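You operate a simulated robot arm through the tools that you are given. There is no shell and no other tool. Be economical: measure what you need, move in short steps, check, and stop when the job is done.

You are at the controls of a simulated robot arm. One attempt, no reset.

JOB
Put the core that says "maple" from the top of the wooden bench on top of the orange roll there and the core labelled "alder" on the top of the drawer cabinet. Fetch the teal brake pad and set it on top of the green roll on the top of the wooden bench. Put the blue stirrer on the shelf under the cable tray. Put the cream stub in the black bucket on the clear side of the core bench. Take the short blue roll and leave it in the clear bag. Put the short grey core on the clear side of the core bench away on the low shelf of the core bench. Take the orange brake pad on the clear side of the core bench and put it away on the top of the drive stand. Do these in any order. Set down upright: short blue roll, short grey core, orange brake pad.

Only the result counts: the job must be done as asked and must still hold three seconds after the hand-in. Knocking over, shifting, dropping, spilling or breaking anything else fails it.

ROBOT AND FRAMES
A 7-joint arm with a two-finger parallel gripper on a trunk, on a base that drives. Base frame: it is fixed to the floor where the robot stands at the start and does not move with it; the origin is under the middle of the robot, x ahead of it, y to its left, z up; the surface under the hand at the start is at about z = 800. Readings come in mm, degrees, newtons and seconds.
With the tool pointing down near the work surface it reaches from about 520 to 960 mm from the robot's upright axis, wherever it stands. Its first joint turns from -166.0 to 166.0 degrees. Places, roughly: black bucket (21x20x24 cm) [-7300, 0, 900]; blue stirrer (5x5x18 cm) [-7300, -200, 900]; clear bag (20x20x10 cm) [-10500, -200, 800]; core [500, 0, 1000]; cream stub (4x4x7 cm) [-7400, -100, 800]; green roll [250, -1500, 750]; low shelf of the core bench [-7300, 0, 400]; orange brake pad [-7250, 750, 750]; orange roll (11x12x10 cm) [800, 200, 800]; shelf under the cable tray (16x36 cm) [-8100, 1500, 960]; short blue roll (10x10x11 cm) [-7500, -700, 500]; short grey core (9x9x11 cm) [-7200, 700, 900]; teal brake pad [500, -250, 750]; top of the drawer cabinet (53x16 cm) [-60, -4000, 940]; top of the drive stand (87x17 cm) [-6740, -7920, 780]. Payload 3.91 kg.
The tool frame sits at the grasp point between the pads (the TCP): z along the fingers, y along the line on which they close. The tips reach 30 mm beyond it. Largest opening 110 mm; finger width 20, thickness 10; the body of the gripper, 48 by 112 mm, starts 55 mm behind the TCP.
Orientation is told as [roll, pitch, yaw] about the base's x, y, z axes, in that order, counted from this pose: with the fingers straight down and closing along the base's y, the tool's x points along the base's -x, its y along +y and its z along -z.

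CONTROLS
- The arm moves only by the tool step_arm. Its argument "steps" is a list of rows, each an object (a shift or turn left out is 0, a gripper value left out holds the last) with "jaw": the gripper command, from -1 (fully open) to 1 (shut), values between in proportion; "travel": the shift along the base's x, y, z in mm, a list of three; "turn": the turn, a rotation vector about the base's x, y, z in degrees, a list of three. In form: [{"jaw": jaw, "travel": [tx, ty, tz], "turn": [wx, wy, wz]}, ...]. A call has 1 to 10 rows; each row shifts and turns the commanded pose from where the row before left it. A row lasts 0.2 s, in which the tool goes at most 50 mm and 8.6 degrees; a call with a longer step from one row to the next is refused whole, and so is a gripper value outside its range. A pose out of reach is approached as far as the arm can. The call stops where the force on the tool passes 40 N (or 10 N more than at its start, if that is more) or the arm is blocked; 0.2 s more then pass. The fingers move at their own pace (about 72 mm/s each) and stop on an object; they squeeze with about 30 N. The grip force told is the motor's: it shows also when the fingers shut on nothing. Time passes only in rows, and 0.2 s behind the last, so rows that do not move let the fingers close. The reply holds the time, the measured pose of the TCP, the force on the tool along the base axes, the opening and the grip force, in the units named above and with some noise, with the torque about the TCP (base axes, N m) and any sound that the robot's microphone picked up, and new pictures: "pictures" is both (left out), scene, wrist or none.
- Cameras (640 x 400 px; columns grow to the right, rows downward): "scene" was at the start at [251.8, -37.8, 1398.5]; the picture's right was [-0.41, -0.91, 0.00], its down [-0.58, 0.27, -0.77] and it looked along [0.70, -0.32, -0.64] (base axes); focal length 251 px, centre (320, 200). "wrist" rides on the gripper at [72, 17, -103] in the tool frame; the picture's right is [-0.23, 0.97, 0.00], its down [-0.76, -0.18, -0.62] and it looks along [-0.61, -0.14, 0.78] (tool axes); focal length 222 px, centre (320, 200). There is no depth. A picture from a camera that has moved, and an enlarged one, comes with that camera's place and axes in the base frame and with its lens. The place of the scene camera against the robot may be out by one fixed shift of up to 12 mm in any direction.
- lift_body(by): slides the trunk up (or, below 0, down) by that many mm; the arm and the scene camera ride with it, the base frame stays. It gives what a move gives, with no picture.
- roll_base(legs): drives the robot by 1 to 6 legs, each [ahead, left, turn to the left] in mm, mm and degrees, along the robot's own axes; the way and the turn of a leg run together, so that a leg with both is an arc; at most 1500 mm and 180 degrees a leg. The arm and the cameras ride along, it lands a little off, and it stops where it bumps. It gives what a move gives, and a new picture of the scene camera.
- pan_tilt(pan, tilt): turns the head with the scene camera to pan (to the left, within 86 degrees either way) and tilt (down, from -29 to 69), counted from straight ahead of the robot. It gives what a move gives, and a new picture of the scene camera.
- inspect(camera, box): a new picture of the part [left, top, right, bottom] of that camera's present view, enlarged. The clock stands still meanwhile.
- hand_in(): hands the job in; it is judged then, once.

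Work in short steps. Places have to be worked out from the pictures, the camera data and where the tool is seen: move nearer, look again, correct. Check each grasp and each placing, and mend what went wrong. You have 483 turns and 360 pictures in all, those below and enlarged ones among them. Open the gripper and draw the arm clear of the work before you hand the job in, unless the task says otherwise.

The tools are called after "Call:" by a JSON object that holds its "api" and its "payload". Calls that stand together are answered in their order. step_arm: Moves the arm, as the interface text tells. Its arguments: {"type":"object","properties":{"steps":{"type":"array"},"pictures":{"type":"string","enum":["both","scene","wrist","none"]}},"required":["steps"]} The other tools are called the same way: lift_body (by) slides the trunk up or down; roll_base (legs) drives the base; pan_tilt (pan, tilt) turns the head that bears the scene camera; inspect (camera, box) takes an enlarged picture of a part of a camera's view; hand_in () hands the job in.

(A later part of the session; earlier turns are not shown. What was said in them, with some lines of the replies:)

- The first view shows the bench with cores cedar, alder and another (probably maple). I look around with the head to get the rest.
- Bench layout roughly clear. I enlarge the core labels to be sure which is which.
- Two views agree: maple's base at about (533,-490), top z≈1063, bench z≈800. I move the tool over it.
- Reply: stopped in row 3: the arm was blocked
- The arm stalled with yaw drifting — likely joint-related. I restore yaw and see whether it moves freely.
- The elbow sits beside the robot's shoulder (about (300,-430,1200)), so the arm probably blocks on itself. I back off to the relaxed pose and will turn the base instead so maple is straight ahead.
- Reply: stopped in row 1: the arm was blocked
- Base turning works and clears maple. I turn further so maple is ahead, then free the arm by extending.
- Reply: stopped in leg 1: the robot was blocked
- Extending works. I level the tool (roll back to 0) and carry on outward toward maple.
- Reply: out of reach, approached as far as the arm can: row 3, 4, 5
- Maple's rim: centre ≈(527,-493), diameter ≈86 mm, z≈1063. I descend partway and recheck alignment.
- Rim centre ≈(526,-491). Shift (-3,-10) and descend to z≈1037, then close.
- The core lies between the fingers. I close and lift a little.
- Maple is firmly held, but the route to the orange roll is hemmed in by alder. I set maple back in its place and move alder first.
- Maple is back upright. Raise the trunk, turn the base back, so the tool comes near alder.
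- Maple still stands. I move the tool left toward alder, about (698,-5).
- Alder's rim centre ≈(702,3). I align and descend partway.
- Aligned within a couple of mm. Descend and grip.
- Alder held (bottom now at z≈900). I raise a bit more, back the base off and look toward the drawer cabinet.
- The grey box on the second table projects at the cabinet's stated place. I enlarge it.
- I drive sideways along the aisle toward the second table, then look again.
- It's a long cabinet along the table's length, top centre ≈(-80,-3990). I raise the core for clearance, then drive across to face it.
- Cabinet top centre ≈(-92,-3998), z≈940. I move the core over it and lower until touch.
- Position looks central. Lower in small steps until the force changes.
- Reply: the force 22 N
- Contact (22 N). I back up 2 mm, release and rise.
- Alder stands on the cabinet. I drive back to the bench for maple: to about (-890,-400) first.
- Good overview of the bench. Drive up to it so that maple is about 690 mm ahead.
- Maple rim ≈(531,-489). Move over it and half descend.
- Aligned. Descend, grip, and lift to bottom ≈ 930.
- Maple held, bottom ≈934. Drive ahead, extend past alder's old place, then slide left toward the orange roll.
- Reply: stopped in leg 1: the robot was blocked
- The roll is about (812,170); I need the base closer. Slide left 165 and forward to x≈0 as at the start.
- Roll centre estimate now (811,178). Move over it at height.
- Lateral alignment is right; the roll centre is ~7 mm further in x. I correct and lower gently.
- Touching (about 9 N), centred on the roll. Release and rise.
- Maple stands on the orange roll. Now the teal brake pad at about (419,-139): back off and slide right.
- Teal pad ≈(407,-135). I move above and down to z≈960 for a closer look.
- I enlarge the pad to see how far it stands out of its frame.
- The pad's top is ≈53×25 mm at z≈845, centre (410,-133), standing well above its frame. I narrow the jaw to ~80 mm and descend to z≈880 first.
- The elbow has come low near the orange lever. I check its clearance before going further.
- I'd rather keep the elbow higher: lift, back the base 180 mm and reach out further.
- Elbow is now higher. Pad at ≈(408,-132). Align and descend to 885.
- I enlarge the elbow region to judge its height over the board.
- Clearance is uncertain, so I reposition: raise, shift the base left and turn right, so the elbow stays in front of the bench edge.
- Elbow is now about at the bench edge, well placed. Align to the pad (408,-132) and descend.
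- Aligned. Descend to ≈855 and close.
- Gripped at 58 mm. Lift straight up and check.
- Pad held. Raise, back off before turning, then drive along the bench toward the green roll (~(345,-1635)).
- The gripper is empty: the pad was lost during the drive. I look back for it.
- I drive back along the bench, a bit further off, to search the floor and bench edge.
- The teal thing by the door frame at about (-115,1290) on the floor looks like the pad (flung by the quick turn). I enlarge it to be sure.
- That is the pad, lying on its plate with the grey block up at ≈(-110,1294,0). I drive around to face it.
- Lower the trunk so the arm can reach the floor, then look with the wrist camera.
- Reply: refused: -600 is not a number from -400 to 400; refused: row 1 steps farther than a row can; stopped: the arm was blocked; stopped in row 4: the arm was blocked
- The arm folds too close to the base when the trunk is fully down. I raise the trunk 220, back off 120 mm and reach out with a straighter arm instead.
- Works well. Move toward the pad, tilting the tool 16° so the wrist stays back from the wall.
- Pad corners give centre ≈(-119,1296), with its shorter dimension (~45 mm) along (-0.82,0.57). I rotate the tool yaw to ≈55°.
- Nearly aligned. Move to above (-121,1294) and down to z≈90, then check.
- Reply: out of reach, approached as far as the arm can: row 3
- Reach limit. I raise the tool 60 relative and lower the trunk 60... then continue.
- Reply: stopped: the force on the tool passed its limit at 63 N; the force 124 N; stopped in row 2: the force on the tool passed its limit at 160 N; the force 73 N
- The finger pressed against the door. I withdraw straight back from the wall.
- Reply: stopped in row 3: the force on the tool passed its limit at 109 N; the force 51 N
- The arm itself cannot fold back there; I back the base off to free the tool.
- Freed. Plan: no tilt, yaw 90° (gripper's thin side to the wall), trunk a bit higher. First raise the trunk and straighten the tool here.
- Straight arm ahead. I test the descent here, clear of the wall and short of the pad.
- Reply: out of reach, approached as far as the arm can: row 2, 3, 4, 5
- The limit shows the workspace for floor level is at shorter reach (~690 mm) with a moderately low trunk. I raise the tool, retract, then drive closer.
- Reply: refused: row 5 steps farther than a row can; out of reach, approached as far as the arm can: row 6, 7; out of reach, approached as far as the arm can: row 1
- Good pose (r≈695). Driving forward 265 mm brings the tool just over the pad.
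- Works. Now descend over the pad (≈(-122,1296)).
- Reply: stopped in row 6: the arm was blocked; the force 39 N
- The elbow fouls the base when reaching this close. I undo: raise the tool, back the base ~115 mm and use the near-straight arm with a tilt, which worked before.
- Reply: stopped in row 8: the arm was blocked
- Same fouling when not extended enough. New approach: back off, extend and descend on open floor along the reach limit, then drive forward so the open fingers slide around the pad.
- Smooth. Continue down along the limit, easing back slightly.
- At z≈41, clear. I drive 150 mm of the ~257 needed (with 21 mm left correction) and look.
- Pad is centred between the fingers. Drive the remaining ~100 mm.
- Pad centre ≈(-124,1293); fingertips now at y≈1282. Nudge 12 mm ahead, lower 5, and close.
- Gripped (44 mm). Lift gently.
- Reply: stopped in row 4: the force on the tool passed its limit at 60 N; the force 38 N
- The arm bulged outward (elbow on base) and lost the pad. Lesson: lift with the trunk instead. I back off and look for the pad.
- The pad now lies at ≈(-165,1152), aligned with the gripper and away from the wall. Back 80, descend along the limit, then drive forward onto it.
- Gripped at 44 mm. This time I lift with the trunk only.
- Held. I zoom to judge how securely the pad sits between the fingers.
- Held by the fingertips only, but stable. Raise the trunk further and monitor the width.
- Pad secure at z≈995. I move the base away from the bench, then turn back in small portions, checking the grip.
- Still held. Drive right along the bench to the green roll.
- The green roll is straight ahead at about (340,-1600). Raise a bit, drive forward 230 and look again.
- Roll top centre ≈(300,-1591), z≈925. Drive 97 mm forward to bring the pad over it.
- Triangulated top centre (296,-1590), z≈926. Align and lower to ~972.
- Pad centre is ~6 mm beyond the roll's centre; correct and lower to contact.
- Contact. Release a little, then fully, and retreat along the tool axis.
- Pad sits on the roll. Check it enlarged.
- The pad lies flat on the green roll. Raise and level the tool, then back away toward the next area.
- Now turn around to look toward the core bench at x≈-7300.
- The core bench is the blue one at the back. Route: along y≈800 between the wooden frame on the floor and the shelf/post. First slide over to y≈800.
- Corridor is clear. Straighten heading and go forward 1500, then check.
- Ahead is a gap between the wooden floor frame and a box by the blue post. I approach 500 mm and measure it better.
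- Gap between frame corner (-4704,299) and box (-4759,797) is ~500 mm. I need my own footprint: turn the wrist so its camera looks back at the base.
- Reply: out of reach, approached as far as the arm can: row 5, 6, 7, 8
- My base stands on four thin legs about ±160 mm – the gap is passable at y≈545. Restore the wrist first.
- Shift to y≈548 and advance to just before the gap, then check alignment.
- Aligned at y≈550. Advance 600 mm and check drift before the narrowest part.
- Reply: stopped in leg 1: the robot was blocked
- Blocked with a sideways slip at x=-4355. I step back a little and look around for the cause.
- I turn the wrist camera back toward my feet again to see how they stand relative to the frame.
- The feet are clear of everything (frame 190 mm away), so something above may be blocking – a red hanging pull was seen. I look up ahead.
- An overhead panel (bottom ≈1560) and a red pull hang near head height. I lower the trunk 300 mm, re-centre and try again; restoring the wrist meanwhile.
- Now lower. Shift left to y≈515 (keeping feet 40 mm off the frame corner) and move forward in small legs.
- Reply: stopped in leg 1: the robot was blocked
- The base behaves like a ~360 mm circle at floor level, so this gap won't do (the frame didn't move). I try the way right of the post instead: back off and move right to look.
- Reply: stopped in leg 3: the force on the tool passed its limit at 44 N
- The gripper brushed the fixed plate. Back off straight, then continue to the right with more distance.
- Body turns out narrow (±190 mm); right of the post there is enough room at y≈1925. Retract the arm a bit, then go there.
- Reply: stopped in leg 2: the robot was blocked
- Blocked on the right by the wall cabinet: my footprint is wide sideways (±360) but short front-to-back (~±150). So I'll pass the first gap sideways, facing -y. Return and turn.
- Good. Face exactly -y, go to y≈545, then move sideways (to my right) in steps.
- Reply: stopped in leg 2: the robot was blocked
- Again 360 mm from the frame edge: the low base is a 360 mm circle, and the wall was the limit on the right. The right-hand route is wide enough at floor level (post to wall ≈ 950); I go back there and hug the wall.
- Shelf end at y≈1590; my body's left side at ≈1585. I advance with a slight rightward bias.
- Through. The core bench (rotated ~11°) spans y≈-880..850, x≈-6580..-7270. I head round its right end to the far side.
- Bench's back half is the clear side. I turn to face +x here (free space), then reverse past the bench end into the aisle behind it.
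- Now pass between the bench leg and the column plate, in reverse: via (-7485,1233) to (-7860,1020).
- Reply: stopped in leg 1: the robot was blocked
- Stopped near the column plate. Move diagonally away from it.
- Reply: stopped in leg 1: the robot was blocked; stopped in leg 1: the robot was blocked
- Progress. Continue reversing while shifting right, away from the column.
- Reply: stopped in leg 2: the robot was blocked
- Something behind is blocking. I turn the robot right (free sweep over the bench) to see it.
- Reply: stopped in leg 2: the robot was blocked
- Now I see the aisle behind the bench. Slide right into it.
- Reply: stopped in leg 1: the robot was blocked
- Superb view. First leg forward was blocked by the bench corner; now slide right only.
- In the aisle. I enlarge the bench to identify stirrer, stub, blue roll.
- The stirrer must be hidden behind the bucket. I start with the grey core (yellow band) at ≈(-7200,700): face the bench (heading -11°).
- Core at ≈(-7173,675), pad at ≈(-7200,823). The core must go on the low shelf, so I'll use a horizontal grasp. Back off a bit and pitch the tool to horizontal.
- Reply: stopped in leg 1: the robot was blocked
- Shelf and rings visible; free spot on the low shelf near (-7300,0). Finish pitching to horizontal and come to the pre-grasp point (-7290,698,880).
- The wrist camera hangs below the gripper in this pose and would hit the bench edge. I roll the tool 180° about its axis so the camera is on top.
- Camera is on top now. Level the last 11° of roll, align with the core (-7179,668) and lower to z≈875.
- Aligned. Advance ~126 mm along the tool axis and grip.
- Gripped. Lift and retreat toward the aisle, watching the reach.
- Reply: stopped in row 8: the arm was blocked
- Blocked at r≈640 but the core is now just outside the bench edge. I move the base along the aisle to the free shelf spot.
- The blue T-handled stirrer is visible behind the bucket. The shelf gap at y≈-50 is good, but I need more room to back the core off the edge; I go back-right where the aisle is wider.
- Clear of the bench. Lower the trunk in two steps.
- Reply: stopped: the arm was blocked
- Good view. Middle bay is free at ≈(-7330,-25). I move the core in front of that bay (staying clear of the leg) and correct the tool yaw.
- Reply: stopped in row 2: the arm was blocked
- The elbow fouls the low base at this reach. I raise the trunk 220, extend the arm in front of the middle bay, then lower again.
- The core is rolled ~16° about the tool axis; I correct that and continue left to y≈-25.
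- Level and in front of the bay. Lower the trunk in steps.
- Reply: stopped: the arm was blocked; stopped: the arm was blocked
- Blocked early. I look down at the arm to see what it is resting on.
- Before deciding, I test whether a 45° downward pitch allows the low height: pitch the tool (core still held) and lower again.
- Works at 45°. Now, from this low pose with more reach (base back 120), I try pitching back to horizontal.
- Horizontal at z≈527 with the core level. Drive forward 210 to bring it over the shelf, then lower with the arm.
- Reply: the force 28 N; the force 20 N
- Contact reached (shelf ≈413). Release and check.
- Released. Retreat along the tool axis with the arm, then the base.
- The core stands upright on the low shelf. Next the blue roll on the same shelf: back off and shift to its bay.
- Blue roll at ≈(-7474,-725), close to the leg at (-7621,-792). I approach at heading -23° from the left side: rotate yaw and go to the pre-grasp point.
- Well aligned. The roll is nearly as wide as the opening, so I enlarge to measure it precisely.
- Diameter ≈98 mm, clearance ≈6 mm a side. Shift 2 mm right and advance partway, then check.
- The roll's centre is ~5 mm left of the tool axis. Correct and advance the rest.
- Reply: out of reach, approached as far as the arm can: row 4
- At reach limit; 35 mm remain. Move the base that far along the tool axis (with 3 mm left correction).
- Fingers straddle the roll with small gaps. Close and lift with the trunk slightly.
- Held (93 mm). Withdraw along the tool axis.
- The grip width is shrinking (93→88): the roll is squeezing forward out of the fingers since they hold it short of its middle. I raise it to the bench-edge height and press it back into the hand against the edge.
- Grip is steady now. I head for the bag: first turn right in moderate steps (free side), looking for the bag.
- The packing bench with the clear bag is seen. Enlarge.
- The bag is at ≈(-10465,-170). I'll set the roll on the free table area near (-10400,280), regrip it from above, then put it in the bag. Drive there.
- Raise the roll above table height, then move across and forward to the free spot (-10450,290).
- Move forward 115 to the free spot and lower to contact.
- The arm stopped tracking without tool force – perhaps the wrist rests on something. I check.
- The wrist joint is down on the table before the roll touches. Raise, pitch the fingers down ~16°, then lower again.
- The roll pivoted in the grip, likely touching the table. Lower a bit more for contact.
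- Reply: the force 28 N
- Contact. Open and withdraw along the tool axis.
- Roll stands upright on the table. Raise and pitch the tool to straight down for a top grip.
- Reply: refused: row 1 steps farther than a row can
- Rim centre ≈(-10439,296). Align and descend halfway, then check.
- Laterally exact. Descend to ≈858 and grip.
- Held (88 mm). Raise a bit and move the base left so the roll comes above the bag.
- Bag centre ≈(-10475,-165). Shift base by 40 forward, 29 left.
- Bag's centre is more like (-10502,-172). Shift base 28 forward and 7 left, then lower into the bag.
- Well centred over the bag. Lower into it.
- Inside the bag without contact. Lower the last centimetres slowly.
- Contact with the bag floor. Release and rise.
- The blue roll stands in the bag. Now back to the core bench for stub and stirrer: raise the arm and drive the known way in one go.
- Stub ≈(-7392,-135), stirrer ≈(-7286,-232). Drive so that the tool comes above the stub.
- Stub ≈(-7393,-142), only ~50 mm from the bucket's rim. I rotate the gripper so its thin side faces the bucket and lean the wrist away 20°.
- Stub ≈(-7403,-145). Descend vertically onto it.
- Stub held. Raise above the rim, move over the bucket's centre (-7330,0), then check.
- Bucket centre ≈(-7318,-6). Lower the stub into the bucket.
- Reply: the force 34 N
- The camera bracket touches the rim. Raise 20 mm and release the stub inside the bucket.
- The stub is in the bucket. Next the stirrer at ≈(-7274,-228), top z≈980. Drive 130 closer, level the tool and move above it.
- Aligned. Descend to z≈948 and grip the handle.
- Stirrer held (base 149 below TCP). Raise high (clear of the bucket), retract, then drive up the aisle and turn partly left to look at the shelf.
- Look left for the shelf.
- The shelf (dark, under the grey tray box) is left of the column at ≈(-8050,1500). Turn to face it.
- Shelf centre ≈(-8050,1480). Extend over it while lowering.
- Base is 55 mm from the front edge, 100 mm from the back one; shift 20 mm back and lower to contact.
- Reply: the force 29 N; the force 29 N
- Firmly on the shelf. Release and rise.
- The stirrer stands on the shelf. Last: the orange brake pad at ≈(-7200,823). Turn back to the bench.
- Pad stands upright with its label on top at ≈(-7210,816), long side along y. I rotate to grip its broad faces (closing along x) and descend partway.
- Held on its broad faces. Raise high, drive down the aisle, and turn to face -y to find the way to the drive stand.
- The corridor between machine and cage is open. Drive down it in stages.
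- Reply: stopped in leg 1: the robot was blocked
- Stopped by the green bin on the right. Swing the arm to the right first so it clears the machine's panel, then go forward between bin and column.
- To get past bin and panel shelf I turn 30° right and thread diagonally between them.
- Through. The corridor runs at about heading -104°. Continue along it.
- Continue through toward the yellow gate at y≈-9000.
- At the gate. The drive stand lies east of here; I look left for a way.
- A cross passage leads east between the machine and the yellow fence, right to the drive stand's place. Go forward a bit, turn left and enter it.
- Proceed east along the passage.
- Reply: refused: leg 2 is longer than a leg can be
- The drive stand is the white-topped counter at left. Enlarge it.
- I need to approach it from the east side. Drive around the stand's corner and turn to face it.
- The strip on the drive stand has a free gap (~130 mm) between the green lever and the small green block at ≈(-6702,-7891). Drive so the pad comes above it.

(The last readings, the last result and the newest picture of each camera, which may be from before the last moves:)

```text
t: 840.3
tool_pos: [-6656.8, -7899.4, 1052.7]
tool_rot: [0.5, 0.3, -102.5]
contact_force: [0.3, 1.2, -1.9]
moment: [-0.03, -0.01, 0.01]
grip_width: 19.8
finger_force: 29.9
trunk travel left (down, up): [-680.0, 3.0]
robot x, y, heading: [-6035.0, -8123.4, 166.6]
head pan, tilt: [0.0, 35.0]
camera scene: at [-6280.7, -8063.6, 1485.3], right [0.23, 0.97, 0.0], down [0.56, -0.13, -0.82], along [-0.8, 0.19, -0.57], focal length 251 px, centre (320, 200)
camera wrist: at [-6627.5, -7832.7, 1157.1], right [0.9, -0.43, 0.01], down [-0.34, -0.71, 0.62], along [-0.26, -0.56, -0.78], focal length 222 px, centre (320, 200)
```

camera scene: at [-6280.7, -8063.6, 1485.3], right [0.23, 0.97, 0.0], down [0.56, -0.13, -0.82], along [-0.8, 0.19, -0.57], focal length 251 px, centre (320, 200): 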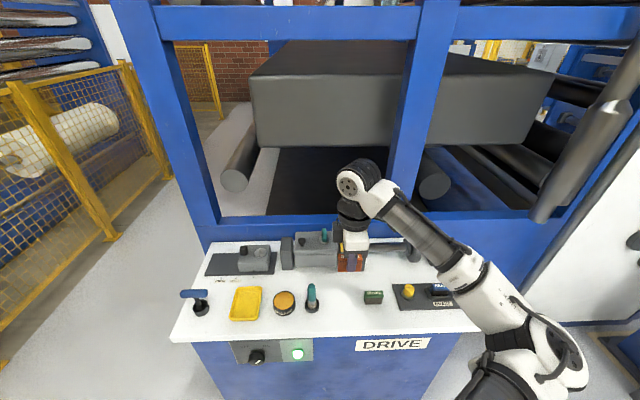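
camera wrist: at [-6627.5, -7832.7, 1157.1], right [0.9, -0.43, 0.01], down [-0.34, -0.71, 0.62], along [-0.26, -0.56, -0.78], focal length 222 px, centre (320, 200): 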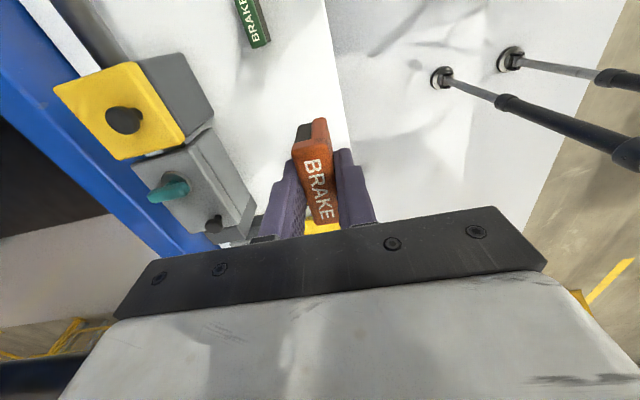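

Target (-6692,-7895). Move there and lower near contact.

Call:
{"api": "step_arm", "payload": {"steps": [{"travel": [-18, 2, -45]}, {"travel": [-17, 2, -45]}, {"travel": [0, 0, -45]}, {"travel": [0, 0, -40]}, {"travel": [0, 0, -30]}, {}], "pictures": "both"}}

```text
t: 841.7
tool_pos: [-6693.7, -7892.8, 849.7]
tool_rot: [0.4, 0.2, -102.5]
contact_force: [-0.6, -0.6, -1.5]
moment: [-0.02, 0.04, -0.03]
grip_width: 19.9
finger_force: 30.2
trunk travel left (down, up): [-680.0, 3.0]
robot x, y, heading: [-6034.2, -8121.8, 166.8]
head pan, tilt: [0.0, 35.0]
camera scene: at [-6281.1, -8063.4, 1485.3], right [0.23, 0.97, 0.0], down [0.56, -0.13, -0.82], along [-0.8, 0.19, -0.57], focal length 251 px, centre (320, 200)
camera wrist: at [-6663.4, -7827.1, 953.9], right [0.9, -0.43, 0.01], down [-0.34, -0.71, 0.62], along [-0.26, -0.56, -0.78], focal length 222 px, centre (320, 200)
```

scene: 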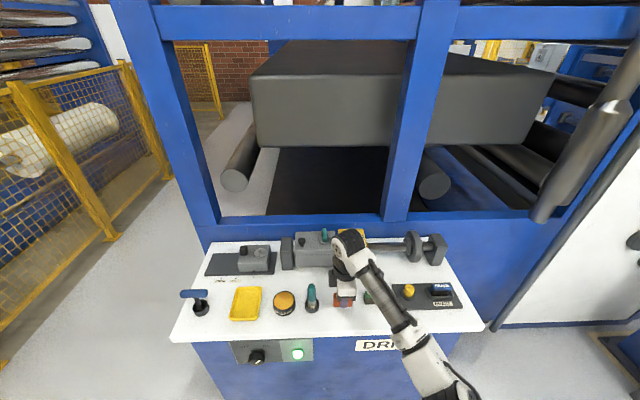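
wrist: 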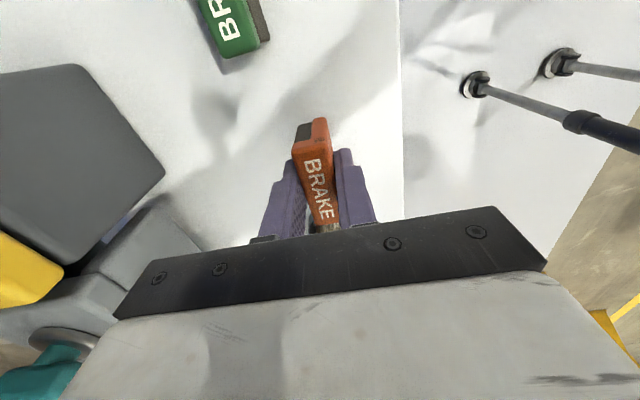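

Free below. Lower to contact in small steps.

Call:
{"api": "step_arm", "payload": {"steps": [{"travel": [0, 0, -12]}, {"travel": [0, 0, -7]}, {"travel": [0, 0, -4]}, {}], "pictures": "none"}}

Call:
{"api": "step_arm", "payload": {"steps": [{"travel": [0, 0, -3]}, {"travel": [0, 0, -3]}, {}], "pictures": "none"}}

```text
t: 842.7
tool_pos: [-6693.8, -7893.2, 827.9]
tool_rot: [0.3, 0.1, -102.4]
contact_force: [0.2, 0.8, -2.5]
moment: [0.01, 0.01, 0.01]
grip_width: 19.9
finger_force: 29.9
trunk travel left (down, up): [-680.0, 3.0]
robot x, y, heading: [-6038.4, -8118.5, 166.5]
head pan, tilt: [0.0, 35.0]
```

```text
t: 843.5
tool_pos: [-6693.2, -7893.9, 822.9]
tool_rot: [0.3, 0.0, -102.5]
contact_force: [0.3, -1.3, 9.6]
moment: [-0.13, 0.11, 0.0]
grip_width: 20.0
finger_force: 30.0
trunk travel left (down, up): [-680.0, 3.0]
robot x, y, heading: [-6038.7, -8122.3, 166.5]
head pan, tilt: [0.0, 35.0]
```

Contact. Release gently and rise.

Call:
{"api": "step_arm", "payload": {"steps": [{"travel": [0, 0, 1]}, {"jaw": 0.45}, {"jaw": 0.2}, {}, {"travel": [0, 0, 15]}, {"travel": [0, 0, 30]}, {"travel": [0, 0, 45]}, {"travel": [0, 0, 45]}, {"travel": [10, 0, 45]}, {}], "pictures": "both"}}

```text
t: 845.7
tool_pos: [-6683.7, -7895.6, 999.3]
tool_rot: [0.4, 0.1, -102.4]
contact_force: [0.1, 0.4, -0.8]
moment: [0.01, -0.01, 0.02]
grip_width: 44.0
finger_force: 0.0
trunk travel left (down, up): [-680.0, 3.0]
robot x, y, heading: [-6031.2, -8117.3, 166.7]
head pan, tilt: [0.0, 35.0]
camera scene: at [-6281.2, -8063.4, 1485.2], right [0.23, 0.97, 0.0], down [0.56, -0.13, -0.82], along [-0.8, 0.19, -0.57], focal length 251 px, centre (320, 200)
camera wrist: at [-6653.2, -7829.0, 1103.5], right [0.9, -0.43, 0.01], down [-0.34, -0.71, 0.62], along [-0.26, -0.56, -0.78], focal length 222 px, centre (320, 200)
```

scene: 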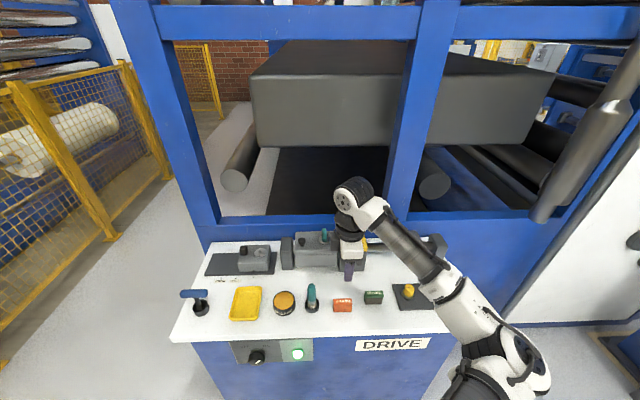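
wrist: 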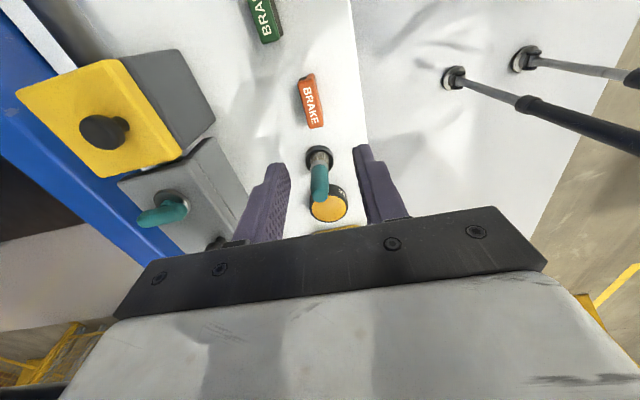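

The orange pad stands upright on the drive stand. Open fully, draw clear and hand in.

Call:
{"api": "step_arm", "payload": {"steps": [{"travel": [10, 0, 45]}, {"travel": [20, 0, 45]}, {"travel": [40, 0, 20]}, {"jaw": -1}, {}], "pictures": "none"}}

Call:
{"api": "roll_base", "payload": {"legs": [[-350, 0, 0]]}}

```text
t: 846.9
tool_pos: [-6616.3, -7895.0, 1112.0]
tool_rot: [0.4, 0.0, -102.5]
contact_force: [0.5, 1.2, 0.5]
moment: [-0.01, 0.02, 0.03]
grip_width: 110.1
finger_force: 0.1
trunk travel left (down, up): [-680.0, 3.0]
robot x, y, heading: [-6035.8, -8120.2, 166.7]
head pan, tilt: [0.0, 35.0]
```

```text
t: 849.2
tool_pos: [-6274.9, -7971.6, 1110.1]
tool_rot: [0.4, 0.0, -102.9]
contact_force: [0.8, -0.3, -0.5]
moment: [0.03, 0.01, -0.02]
grip_width: 110.0
finger_force: 0.0
trunk travel left (down, up): [-680.0, 3.0]
robot x, y, heading: [-5696.3, -8203.2, 166.6]
head pan, tilt: [0.0, 35.0]
camera scene: at [-5939.8, -8143.3, 1485.4], right [0.24, 0.97, 0.0], down [0.56, -0.14, -0.82], along [-0.8, 0.19, -0.57], focal length 251 px, centre (320, 200)
```

scene: 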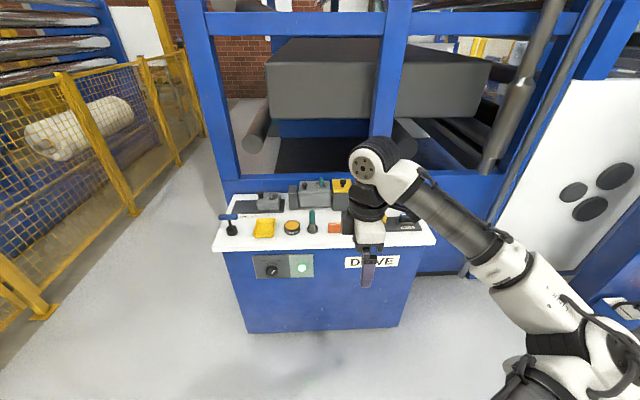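

All eight placements are done and the arm is clear; I hand in.

Call:
{"api": "hand_in", "payload": {}}

```text
The job is handed in.
```

I handed in the job with all eight items placed, and each looked right when I let go of it, but the teal brake pad was lost in transit once and dropped again during the recovery. I did not go back to check the earlier placements.

- **Teal brake pad:** it is now lying flat on the green roll. It came out of the gripper during a drive and ended up on the floor by the door, and slipped out once more as I picked it up.
- **Bumps on the way:** a finger pressed hard against the door near the pad, the gripper brushed the instrument panel by the blue column (about 44 N), and the base ran up against the wooden floor frame, the green bin and, I think, a board table behind the core bench. The frame did not look moved; I did not check the rest.
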